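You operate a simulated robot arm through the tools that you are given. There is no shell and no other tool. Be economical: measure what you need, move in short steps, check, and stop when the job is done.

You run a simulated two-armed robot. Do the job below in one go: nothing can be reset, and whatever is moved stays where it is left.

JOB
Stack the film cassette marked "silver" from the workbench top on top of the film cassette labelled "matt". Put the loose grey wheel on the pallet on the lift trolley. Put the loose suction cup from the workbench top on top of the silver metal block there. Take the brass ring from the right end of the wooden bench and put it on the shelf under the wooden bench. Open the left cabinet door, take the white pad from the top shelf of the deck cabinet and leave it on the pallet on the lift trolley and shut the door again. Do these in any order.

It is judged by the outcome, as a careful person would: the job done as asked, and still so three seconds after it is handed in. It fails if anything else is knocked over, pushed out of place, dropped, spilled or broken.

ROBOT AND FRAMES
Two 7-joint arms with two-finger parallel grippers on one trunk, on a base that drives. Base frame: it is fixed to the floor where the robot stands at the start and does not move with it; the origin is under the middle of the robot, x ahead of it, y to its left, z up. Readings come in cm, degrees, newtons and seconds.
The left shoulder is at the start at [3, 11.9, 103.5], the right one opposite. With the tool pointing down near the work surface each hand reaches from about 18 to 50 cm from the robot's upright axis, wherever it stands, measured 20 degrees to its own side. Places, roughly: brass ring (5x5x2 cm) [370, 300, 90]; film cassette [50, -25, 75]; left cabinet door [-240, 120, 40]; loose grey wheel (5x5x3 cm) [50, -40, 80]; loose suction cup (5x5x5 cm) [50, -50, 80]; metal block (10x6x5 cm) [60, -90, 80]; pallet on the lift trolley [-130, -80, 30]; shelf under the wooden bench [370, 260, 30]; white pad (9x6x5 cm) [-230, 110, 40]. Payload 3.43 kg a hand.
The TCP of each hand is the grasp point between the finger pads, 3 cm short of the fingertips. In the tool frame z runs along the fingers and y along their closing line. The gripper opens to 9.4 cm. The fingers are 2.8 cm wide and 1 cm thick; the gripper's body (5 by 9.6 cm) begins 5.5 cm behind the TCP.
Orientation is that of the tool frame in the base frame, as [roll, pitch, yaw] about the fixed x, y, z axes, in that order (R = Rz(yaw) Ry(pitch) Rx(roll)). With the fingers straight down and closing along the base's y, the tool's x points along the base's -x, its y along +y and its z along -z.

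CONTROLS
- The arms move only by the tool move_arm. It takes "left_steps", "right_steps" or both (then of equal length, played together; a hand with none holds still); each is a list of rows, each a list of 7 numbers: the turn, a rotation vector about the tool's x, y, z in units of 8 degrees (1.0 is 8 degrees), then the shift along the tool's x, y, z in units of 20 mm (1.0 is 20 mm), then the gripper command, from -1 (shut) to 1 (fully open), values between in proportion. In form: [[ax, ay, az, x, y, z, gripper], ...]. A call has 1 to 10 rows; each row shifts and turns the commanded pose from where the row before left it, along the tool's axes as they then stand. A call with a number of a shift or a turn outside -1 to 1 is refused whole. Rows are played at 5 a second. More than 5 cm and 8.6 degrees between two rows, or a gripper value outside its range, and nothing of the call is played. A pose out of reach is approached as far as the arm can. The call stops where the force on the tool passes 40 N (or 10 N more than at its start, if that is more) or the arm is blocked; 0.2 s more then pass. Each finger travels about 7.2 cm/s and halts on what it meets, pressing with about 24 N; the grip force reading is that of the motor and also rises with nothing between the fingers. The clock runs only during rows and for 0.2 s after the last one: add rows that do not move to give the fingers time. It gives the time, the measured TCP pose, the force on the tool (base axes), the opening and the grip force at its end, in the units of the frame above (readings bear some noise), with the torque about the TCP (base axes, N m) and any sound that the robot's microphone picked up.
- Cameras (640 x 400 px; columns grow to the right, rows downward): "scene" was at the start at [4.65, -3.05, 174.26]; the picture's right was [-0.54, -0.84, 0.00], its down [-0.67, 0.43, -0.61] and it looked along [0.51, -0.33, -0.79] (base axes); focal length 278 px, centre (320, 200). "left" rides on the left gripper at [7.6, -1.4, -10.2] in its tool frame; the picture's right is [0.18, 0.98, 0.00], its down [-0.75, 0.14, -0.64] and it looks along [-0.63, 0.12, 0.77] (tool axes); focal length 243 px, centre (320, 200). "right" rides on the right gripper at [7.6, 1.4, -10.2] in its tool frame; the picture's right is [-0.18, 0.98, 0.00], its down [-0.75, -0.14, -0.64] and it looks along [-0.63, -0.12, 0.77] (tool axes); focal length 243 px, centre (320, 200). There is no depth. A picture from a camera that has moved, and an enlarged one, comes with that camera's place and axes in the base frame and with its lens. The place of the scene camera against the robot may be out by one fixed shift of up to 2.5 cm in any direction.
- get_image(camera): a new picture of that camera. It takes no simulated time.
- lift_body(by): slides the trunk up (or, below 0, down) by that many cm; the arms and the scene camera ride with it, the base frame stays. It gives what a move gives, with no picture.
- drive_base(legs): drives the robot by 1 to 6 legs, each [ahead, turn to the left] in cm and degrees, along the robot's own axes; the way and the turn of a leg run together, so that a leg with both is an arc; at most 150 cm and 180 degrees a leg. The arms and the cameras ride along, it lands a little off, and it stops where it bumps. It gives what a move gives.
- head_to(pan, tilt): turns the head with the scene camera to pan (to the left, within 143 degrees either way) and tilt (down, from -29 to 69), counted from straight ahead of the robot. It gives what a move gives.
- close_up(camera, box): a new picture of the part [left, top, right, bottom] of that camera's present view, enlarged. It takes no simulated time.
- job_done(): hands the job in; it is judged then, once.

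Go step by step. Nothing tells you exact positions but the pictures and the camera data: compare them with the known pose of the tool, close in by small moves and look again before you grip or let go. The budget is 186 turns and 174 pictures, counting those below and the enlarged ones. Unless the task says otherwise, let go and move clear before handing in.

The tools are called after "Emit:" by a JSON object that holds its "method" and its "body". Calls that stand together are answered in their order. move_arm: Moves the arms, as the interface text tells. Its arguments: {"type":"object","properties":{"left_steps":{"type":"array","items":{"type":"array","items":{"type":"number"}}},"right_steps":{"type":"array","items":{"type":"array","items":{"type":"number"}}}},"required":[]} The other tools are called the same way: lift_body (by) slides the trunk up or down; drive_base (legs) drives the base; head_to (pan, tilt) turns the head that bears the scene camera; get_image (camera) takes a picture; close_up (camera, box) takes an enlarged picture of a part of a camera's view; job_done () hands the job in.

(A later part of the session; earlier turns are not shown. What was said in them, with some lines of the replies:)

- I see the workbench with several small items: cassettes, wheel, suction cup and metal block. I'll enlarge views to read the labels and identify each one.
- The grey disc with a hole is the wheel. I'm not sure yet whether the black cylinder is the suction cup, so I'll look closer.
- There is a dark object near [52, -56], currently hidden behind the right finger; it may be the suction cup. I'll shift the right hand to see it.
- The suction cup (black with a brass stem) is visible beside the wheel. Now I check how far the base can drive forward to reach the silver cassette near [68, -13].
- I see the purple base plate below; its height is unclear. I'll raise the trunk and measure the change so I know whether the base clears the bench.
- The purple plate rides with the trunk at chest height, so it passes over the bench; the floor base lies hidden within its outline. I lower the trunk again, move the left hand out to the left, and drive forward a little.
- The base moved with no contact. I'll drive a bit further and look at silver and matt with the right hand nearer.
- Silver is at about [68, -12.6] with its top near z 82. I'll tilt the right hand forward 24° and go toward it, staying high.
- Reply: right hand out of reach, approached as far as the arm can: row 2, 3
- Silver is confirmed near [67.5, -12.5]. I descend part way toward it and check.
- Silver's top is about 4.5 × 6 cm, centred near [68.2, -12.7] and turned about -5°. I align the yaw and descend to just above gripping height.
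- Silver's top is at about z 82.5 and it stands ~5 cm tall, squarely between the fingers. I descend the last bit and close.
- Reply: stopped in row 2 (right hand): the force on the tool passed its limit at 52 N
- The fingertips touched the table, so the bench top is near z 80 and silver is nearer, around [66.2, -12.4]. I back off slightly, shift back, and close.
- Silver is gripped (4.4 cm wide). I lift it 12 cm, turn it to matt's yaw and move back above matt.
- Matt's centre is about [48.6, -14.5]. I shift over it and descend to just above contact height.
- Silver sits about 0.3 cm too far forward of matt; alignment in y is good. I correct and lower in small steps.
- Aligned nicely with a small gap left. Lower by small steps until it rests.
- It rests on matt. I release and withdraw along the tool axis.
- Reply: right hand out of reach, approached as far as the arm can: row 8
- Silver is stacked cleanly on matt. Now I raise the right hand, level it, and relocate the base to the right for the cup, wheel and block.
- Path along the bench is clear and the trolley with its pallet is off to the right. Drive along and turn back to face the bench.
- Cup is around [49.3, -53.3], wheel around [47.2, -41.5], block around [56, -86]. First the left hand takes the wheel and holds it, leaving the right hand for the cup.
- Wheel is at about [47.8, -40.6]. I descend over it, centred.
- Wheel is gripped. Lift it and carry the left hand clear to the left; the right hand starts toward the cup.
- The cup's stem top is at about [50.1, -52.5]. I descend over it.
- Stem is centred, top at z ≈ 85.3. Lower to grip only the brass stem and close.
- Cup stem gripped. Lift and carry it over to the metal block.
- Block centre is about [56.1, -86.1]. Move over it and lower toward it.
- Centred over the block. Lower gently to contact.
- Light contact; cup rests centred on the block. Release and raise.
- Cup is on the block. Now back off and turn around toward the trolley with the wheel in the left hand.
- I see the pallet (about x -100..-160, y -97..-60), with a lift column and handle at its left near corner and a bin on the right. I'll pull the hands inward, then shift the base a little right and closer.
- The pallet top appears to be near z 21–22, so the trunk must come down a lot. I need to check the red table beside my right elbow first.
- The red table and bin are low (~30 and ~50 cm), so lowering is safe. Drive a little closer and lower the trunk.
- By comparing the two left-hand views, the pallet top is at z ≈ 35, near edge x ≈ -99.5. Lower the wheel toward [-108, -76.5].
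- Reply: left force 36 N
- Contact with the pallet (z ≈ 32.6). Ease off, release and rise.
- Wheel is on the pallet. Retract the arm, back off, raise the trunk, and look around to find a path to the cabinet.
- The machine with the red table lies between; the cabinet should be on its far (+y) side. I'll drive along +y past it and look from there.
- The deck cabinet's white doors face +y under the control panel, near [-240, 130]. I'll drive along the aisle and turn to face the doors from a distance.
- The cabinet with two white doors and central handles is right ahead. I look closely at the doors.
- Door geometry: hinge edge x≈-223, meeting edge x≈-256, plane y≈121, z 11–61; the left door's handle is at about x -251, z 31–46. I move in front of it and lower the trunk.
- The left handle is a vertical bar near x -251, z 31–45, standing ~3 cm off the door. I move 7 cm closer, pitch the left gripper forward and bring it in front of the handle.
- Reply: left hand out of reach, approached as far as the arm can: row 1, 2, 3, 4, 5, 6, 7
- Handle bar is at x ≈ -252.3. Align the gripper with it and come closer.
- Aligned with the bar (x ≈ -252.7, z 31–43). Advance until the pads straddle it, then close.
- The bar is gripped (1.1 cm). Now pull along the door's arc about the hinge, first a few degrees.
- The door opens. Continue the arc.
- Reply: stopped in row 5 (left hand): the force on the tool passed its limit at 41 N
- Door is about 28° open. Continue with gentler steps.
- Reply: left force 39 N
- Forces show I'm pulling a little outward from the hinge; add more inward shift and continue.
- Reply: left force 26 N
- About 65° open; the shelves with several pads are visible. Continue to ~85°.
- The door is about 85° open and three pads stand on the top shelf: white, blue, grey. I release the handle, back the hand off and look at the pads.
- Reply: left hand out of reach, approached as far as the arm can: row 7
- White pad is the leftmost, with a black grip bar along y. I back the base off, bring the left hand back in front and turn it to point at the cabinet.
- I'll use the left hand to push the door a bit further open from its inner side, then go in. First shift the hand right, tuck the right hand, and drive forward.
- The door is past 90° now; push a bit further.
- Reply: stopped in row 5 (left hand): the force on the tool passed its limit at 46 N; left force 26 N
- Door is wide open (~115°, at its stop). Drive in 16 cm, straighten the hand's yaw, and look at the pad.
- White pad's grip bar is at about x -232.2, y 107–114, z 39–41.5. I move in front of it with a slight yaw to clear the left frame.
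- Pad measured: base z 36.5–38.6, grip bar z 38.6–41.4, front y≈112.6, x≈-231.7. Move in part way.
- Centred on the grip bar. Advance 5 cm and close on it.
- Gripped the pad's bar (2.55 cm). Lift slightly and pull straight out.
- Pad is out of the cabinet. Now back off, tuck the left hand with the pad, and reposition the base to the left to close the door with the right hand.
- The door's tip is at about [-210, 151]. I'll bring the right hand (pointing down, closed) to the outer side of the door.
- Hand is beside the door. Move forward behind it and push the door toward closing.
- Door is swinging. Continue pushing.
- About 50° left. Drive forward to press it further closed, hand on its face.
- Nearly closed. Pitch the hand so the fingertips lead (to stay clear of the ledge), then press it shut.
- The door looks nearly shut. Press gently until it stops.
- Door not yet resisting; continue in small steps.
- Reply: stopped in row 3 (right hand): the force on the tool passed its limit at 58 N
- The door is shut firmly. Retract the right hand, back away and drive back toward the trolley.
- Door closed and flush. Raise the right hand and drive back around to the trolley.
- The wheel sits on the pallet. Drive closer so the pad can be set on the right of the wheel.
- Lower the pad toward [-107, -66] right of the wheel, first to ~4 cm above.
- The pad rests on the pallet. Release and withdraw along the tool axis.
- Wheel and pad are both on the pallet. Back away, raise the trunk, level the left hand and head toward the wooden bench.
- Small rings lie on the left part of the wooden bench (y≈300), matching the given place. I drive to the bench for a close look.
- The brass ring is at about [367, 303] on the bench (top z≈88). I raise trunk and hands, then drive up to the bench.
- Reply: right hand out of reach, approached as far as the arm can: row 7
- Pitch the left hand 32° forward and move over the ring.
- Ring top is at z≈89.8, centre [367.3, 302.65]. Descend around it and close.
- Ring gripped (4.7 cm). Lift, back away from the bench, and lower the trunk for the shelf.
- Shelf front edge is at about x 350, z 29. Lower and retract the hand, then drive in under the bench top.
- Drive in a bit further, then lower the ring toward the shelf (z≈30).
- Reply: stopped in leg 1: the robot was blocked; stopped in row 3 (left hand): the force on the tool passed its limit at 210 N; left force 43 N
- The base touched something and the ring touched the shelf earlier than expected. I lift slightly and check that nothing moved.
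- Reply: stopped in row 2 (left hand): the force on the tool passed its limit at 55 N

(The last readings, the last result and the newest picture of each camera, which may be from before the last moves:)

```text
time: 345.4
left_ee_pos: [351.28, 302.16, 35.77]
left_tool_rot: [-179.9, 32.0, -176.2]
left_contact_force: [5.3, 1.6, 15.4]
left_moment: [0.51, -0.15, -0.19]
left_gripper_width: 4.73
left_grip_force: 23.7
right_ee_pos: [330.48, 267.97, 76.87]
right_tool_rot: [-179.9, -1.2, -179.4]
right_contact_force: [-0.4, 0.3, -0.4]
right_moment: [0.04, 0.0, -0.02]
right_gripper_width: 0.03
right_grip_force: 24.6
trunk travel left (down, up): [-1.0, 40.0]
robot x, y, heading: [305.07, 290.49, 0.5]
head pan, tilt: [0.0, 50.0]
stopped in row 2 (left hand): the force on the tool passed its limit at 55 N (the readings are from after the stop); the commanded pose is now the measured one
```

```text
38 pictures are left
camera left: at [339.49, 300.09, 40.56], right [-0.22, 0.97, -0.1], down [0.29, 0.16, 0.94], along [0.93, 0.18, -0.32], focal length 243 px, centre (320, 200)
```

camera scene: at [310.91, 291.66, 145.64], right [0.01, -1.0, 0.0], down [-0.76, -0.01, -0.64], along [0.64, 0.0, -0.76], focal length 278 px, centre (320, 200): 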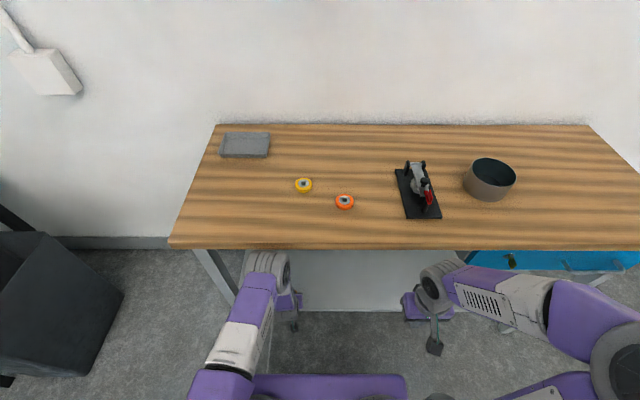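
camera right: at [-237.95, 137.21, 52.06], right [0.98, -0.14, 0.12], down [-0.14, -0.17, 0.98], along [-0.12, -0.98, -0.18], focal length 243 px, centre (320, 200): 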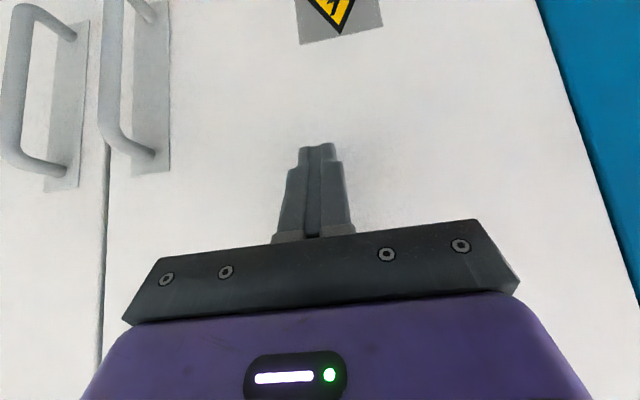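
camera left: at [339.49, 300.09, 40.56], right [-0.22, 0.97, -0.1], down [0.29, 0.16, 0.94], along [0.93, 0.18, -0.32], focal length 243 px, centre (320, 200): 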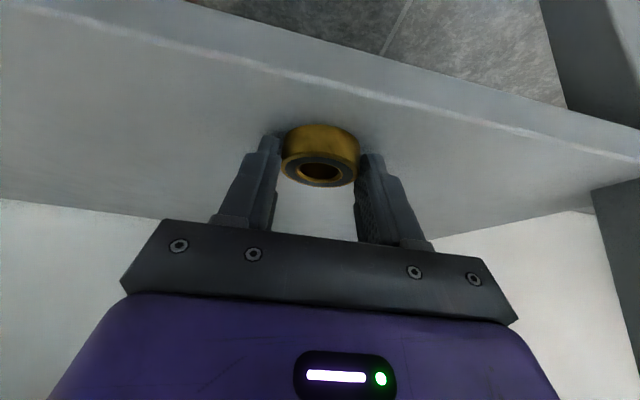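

The wrist seems to be touching the bench's front edge from below. I back the base off a few cm to relieve it.

Emit:
{"method": "drive_base", "body": {"legs": [[-5, 0]]}}

Emit:
{"method": "get_image", "body": {"camera": "left"}}

Emit:
{"method": "close_up", "body": {"camera": "scene", "box": [160, 210, 380, 350]}}

```text
time: 346.3
left_ee_pos: [346.51, 302.26, 35.78]
left_tool_rot: [-179.9, 31.8, -176.3]
left_contact_force: [0.8, -0.7, -1.6]
left_moment: [-0.05, 0.02, 0.02]
left_gripper_width: 4.74
left_grip_force: 23.5
right_ee_pos: [325.64, 267.96, 76.64]
right_tool_rot: [180.0, -1.3, -179.6]
right_contact_force: [0.4, 0.0, 0.3]
right_moment: [0.02, 0.02, -0.03]
right_gripper_width: 0.0
right_grip_force: 23.9
trunk travel left (down, up): [-1.0, 40.0]
robot x, y, heading: [300.31, 290.46, 0.3]
head pan, tilt: [0.0, 50.0]
```

```text
37 pictures are left
camera left: at [334.74, 300.02, 40.58], right [-0.22, 0.97, -0.1], down [0.29, 0.16, 0.94], along [0.93, 0.18, -0.32], focal length 243 px, centre (320, 200)
```

left: 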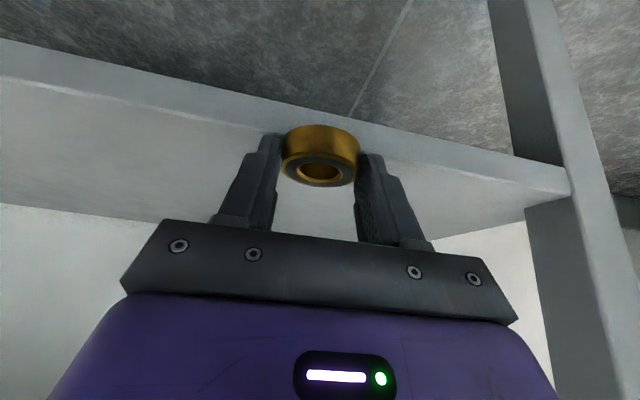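

```text
2.86 times, centred on (270, 280) of scene
camera zoom: at [306.23, 291.58, 145.57], right [0.01, -1.0, 0.0], down [-0.77, 0.0, -0.64], along [0.64, 0.0, -0.77], focal length 795 px, centre (463, -29)
```

zoom: 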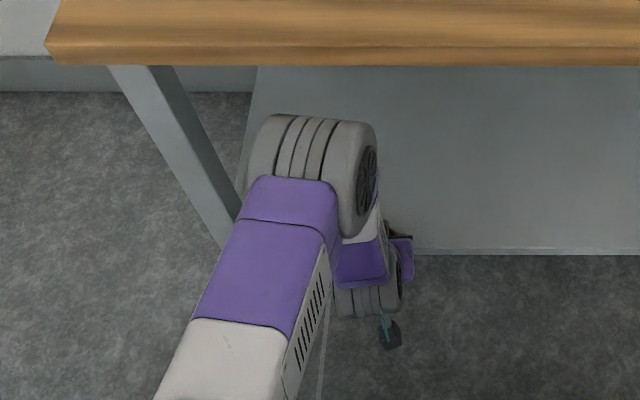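

The elbow had met the bench edge; now it's free. The shelf top is at z≈32. I extend the arm forward from here rather than driving closer.

Emit:
{"method": "move_arm", "body": {"left_steps": [[0, 0, 0, -0.4, 0, -0.64, -1], [0, 0, 0, -0.785, 0, 0.49, -1], [0, 0, 0, -0.785, 0, 0.49, -1], [0, 0, 0, -0.785, 0, 0.49, -1], [0, 0, 0, -0.4, 0, 0.25, -1]]}}

Emit:
{"method": "get_image", "body": {"camera": "left"}}

Emit:
{"method": "close_up", "body": {"camera": "scene", "box": [160, 210, 380, 350]}}

```text
time: 347.5
left_ee_pos: [352.93, 302.66, 37.27]
left_tool_rot: [-179.9, 31.8, -176.2]
left_contact_force: [0.5, -0.1, -1.1]
left_moment: [0.0, -0.02, -0.02]
left_gripper_width: 4.67
left_grip_force: 24.0
right_ee_pos: [325.64, 267.82, 76.65]
right_tool_rot: [179.9, -1.3, -179.4]
right_contact_force: [-0.4, 1.4, 0.3]
right_moment: [-0.03, -0.03, -0.03]
right_gripper_width: 0.01
right_grip_force: 24.4
trunk travel left (down, up): [-1.0, 40.0]
robot x, y, heading: [300.38, 290.71, 0.2]
head pan, tilt: [0.0, 50.0]
```

```text
35 pictures are left
camera left: at [341.29, 300.48, 42.12], right [-0.22, 0.97, -0.1], down [0.29, 0.16, 0.94], along [0.93, 0.18, -0.32], focal length 243 px, centre (320, 200)
```

left: 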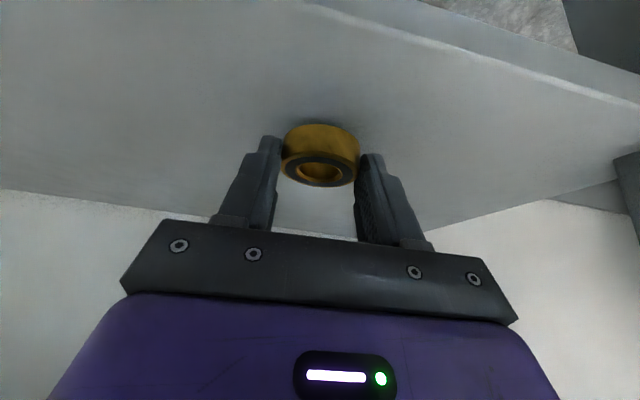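

```text
2.86 times, centred on (270, 280) of scene
camera zoom: at [306.27, 291.57, 145.56], right [0.01, -1.0, 0.0], down [-0.77, 0.0, -0.64], along [0.64, 0.0, -0.77], focal length 795 px, centre (463, -29)
```

zoom: 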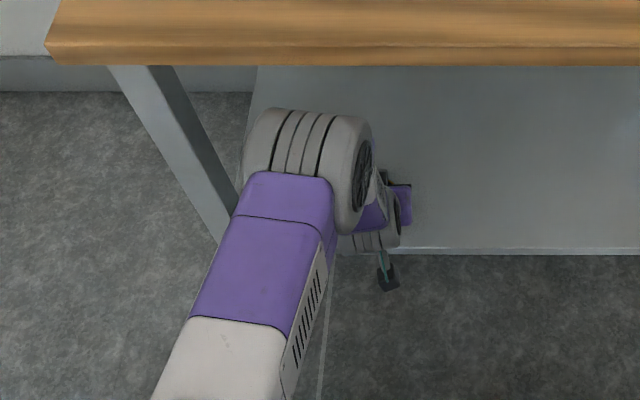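

Ring is ~4 cm inside the shelf's edge. Lower gently onto it.

Emit:
{"method": "move_arm", "body": {"left_steps": [[0, 0, 0, 0.14, 0, 0.22, -1], [0, 0, 0, 0.12, 0, 0.19, -1], [0, 0, 0, 0.05, 0, 0.08, -1], [0, 0, 0, 0.05, 0, 0.08, -1], [0, 0, 0, 0, 0, 0, -1]]}}

```text
time: 348.7
left_ee_pos: [352.96, 302.67, 35.91]
left_tool_rot: [-179.9, 31.8, -176.4]
left_contact_force: [0.2, -0.4, -2.2]
left_moment: [0.0, 0.04, 0.01]
left_gripper_width: 4.71
left_grip_force: 24.3
right_ee_pos: [325.65, 267.89, 76.57]
right_tool_rot: [-180.0, -1.3, -179.5]
right_contact_force: [0.0, 0.5, -0.4]
right_moment: [0.01, -0.04, -0.04]
right_gripper_width: 0.01
right_grip_force: 24.1
trunk travel left (down, up): [-1.0, 40.0]
robot x, y, heading: [300.19, 290.99, 0.4]
head pan, tilt: [0.0, 50.0]
```

Emit:
{"method": "move_arm", "body": {"left_steps": [[0, 0, 0, 0.05, 0, 0.08, -1], [0, 0, 0, 0.05, 0, 0.08, -1], [0, 0, 0, 0.05, 0, 0.08, -1], [0, 0, 0, 0, 0, 0, -1]]}}

Emit:
{"method": "close_up", "body": {"camera": "left", "box": [220, 80, 420, 220]}}

```text
time: 349.7
left_ee_pos: [353.41, 302.54, 35.79]
left_tool_rot: [-179.9, 32.5, -176.4]
left_contact_force: [-1.6, -0.6, 14.0]
left_moment: [0.39, 0.03, 0.16]
left_gripper_width: 4.68
left_grip_force: 23.8
right_ee_pos: [325.63, 267.8, 76.53]
right_tool_rot: [179.8, -1.3, -179.5]
right_contact_force: [0.4, 0.1, 0.7]
right_moment: [0.03, 0.01, 0.04]
right_gripper_width: 0.0
right_grip_force: 23.9
trunk travel left (down, up): [-1.0, 40.0]
robot x, y, heading: [300.17, 290.72, 0.5]
head pan, tilt: [0.0, 50.0]
stopped in row 4 (left hand): the force on the tool passed its limit at 41 N (the readings are from after the stop); the commanded pose is now the measured one
```

```text
2.86 times, centred on (320, 150) of left
camera zoom: at [341.57, 300.44, 40.45], right [-0.22, 0.97, -0.1], down [0.28, 0.16, 0.95], along [0.93, 0.18, -0.31], focal length 693 px, centre (320, 343)
```

zoom: 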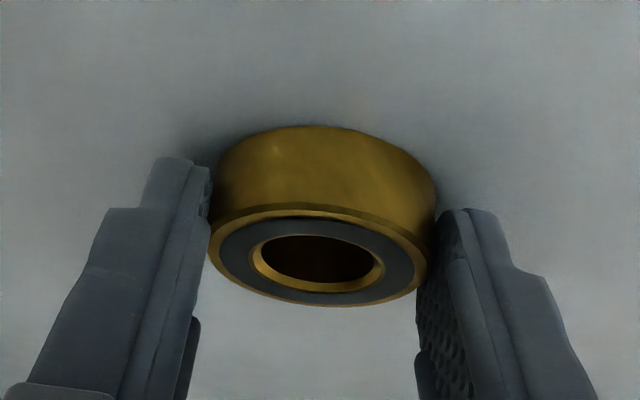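

Contact on the shelf. Release, rise along the tool axis a little, and look.

Emit:
{"method": "move_arm", "body": {"left_steps": [[0, 0, 0, 0, 0, -0.04, -0.5], [0, 0, 0, 0, 0, 0, 0.5], [0, 0, 0, 0, 0, 0, 0.5], [0, 0, 0, 0, 0, -0.5, 0.5], [0, 0, 0, 0, 0, -0.8, 0.5], [0, 0, 0, 0, 0, -0.8, 0.5]]}}

Emit:
{"method": "get_image", "body": {"camera": "left"}}

```text
time: 351.1
left_ee_pos: [350.89, 302.5, 39.16]
left_tool_rot: [-179.9, 32.1, -176.3]
left_contact_force: [-0.4, -0.8, 0.0]
left_moment: [0.01, 0.01, 0.02]
left_gripper_width: 7.06
left_grip_force: 0.1
right_ee_pos: [325.6, 267.9, 76.6]
right_tool_rot: [179.8, -1.2, -179.5]
right_contact_force: [0.6, -0.2, 1.6]
right_moment: [-0.02, 0.02, -0.01]
right_gripper_width: 0.0
right_grip_force: 24.3
trunk travel left (down, up): [-1.0, 40.0]
robot x, y, heading: [299.86, 290.51, 0.6]
head pan, tilt: [0.0, 50.0]
```

```text
32 pictures are left
camera left: at [339.11, 300.29, 43.89], right [-0.22, 0.97, -0.1], down [0.29, 0.16, 0.94], along [0.93, 0.18, -0.31], focal length 243 px, centre (320, 200)
```

left: 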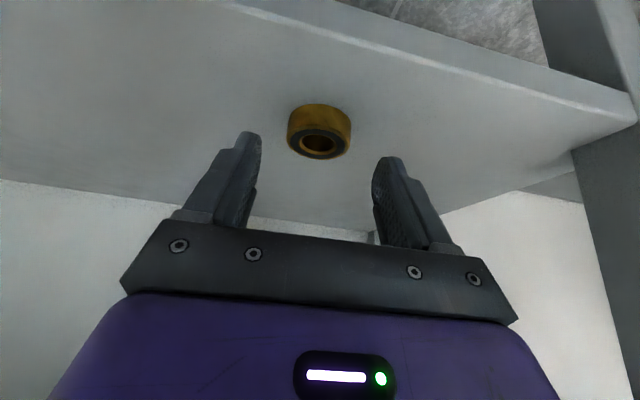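

The ring sits on the shelf. Back the base out and take a last look.

Emit:
{"method": "drive_base", "body": {"legs": [[-30, 0]]}}

Emit:
{"method": "get_image", "body": {"camera": "scene"}}

Emit:
{"method": "get_image", "body": {"camera": "left"}}

```text
time: 353.2
left_ee_pos: [320.59, 302.23, 39.1]
left_tool_rot: [-179.8, 32.2, -176.3]
left_contact_force: [-0.2, 0.2, -0.3]
left_moment: [0.01, -0.02, 0.0]
left_gripper_width: 7.06
left_grip_force: 0.0
right_ee_pos: [295.28, 267.76, 76.71]
right_tool_rot: [179.9, -1.3, -179.6]
right_contact_force: [0.9, 0.1, -0.6]
right_moment: [0.01, -0.01, 0.02]
right_gripper_width: 0.02
right_grip_force: 24.0
trunk travel left (down, up): [-1.0, 40.0]
robot x, y, heading: [270.08, 290.25, 0.4]
head pan, tilt: [0.0, 50.0]
```

```text
31 pictures are left
camera scene: at [275.79, 291.39, 145.57], right [0.01, -1.0, 0.0], down [-0.77, 0.0, -0.64], along [0.64, 0.0, -0.77], focal length 278 px, centre (320, 200)
```

scene: 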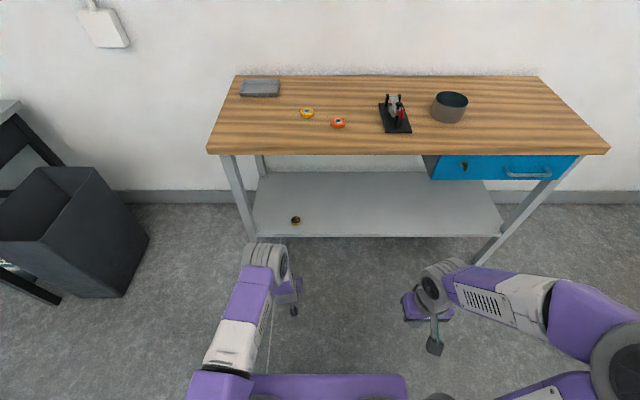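

```text
30 pictures are left
camera left: at [308.77, 300.06, 43.91], right [-0.22, 0.97, -0.1], down [0.29, 0.16, 0.94], along [0.93, 0.18, -0.31], focal length 243 px, centre (320, 200)
```

left: 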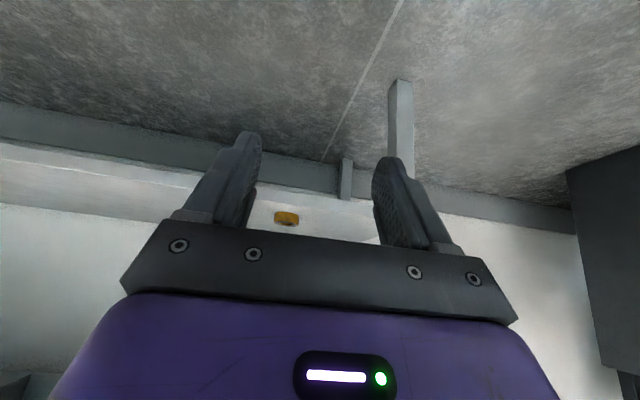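

The brass ring rests on the shelf and the other items on the bench are where they were. All five parts are done, and both hands are empty and clear, so I'm handing the job in.

Emit:
{"method": "job_done", "body": {}}

```text
The job is handed in.
```

The job is handed in and all five parts look done in my last views of each:
- **Film cassettes:** silver is stacked on matt.
- **Wheel and white pad:** both are on the trolley pallet, and the left cabinet door is shut again.
- **Suction cup:** it is on the metal block.
- **Brass ring:** it is on the shelf under the wooden bench. I took it from the left part of the bench as I faced it, because it was the only brass ring I could see and it matched the given position.

The robot's arm bumped the wooden bench while I was placing the ring; nothing on the bench appears to have moved.
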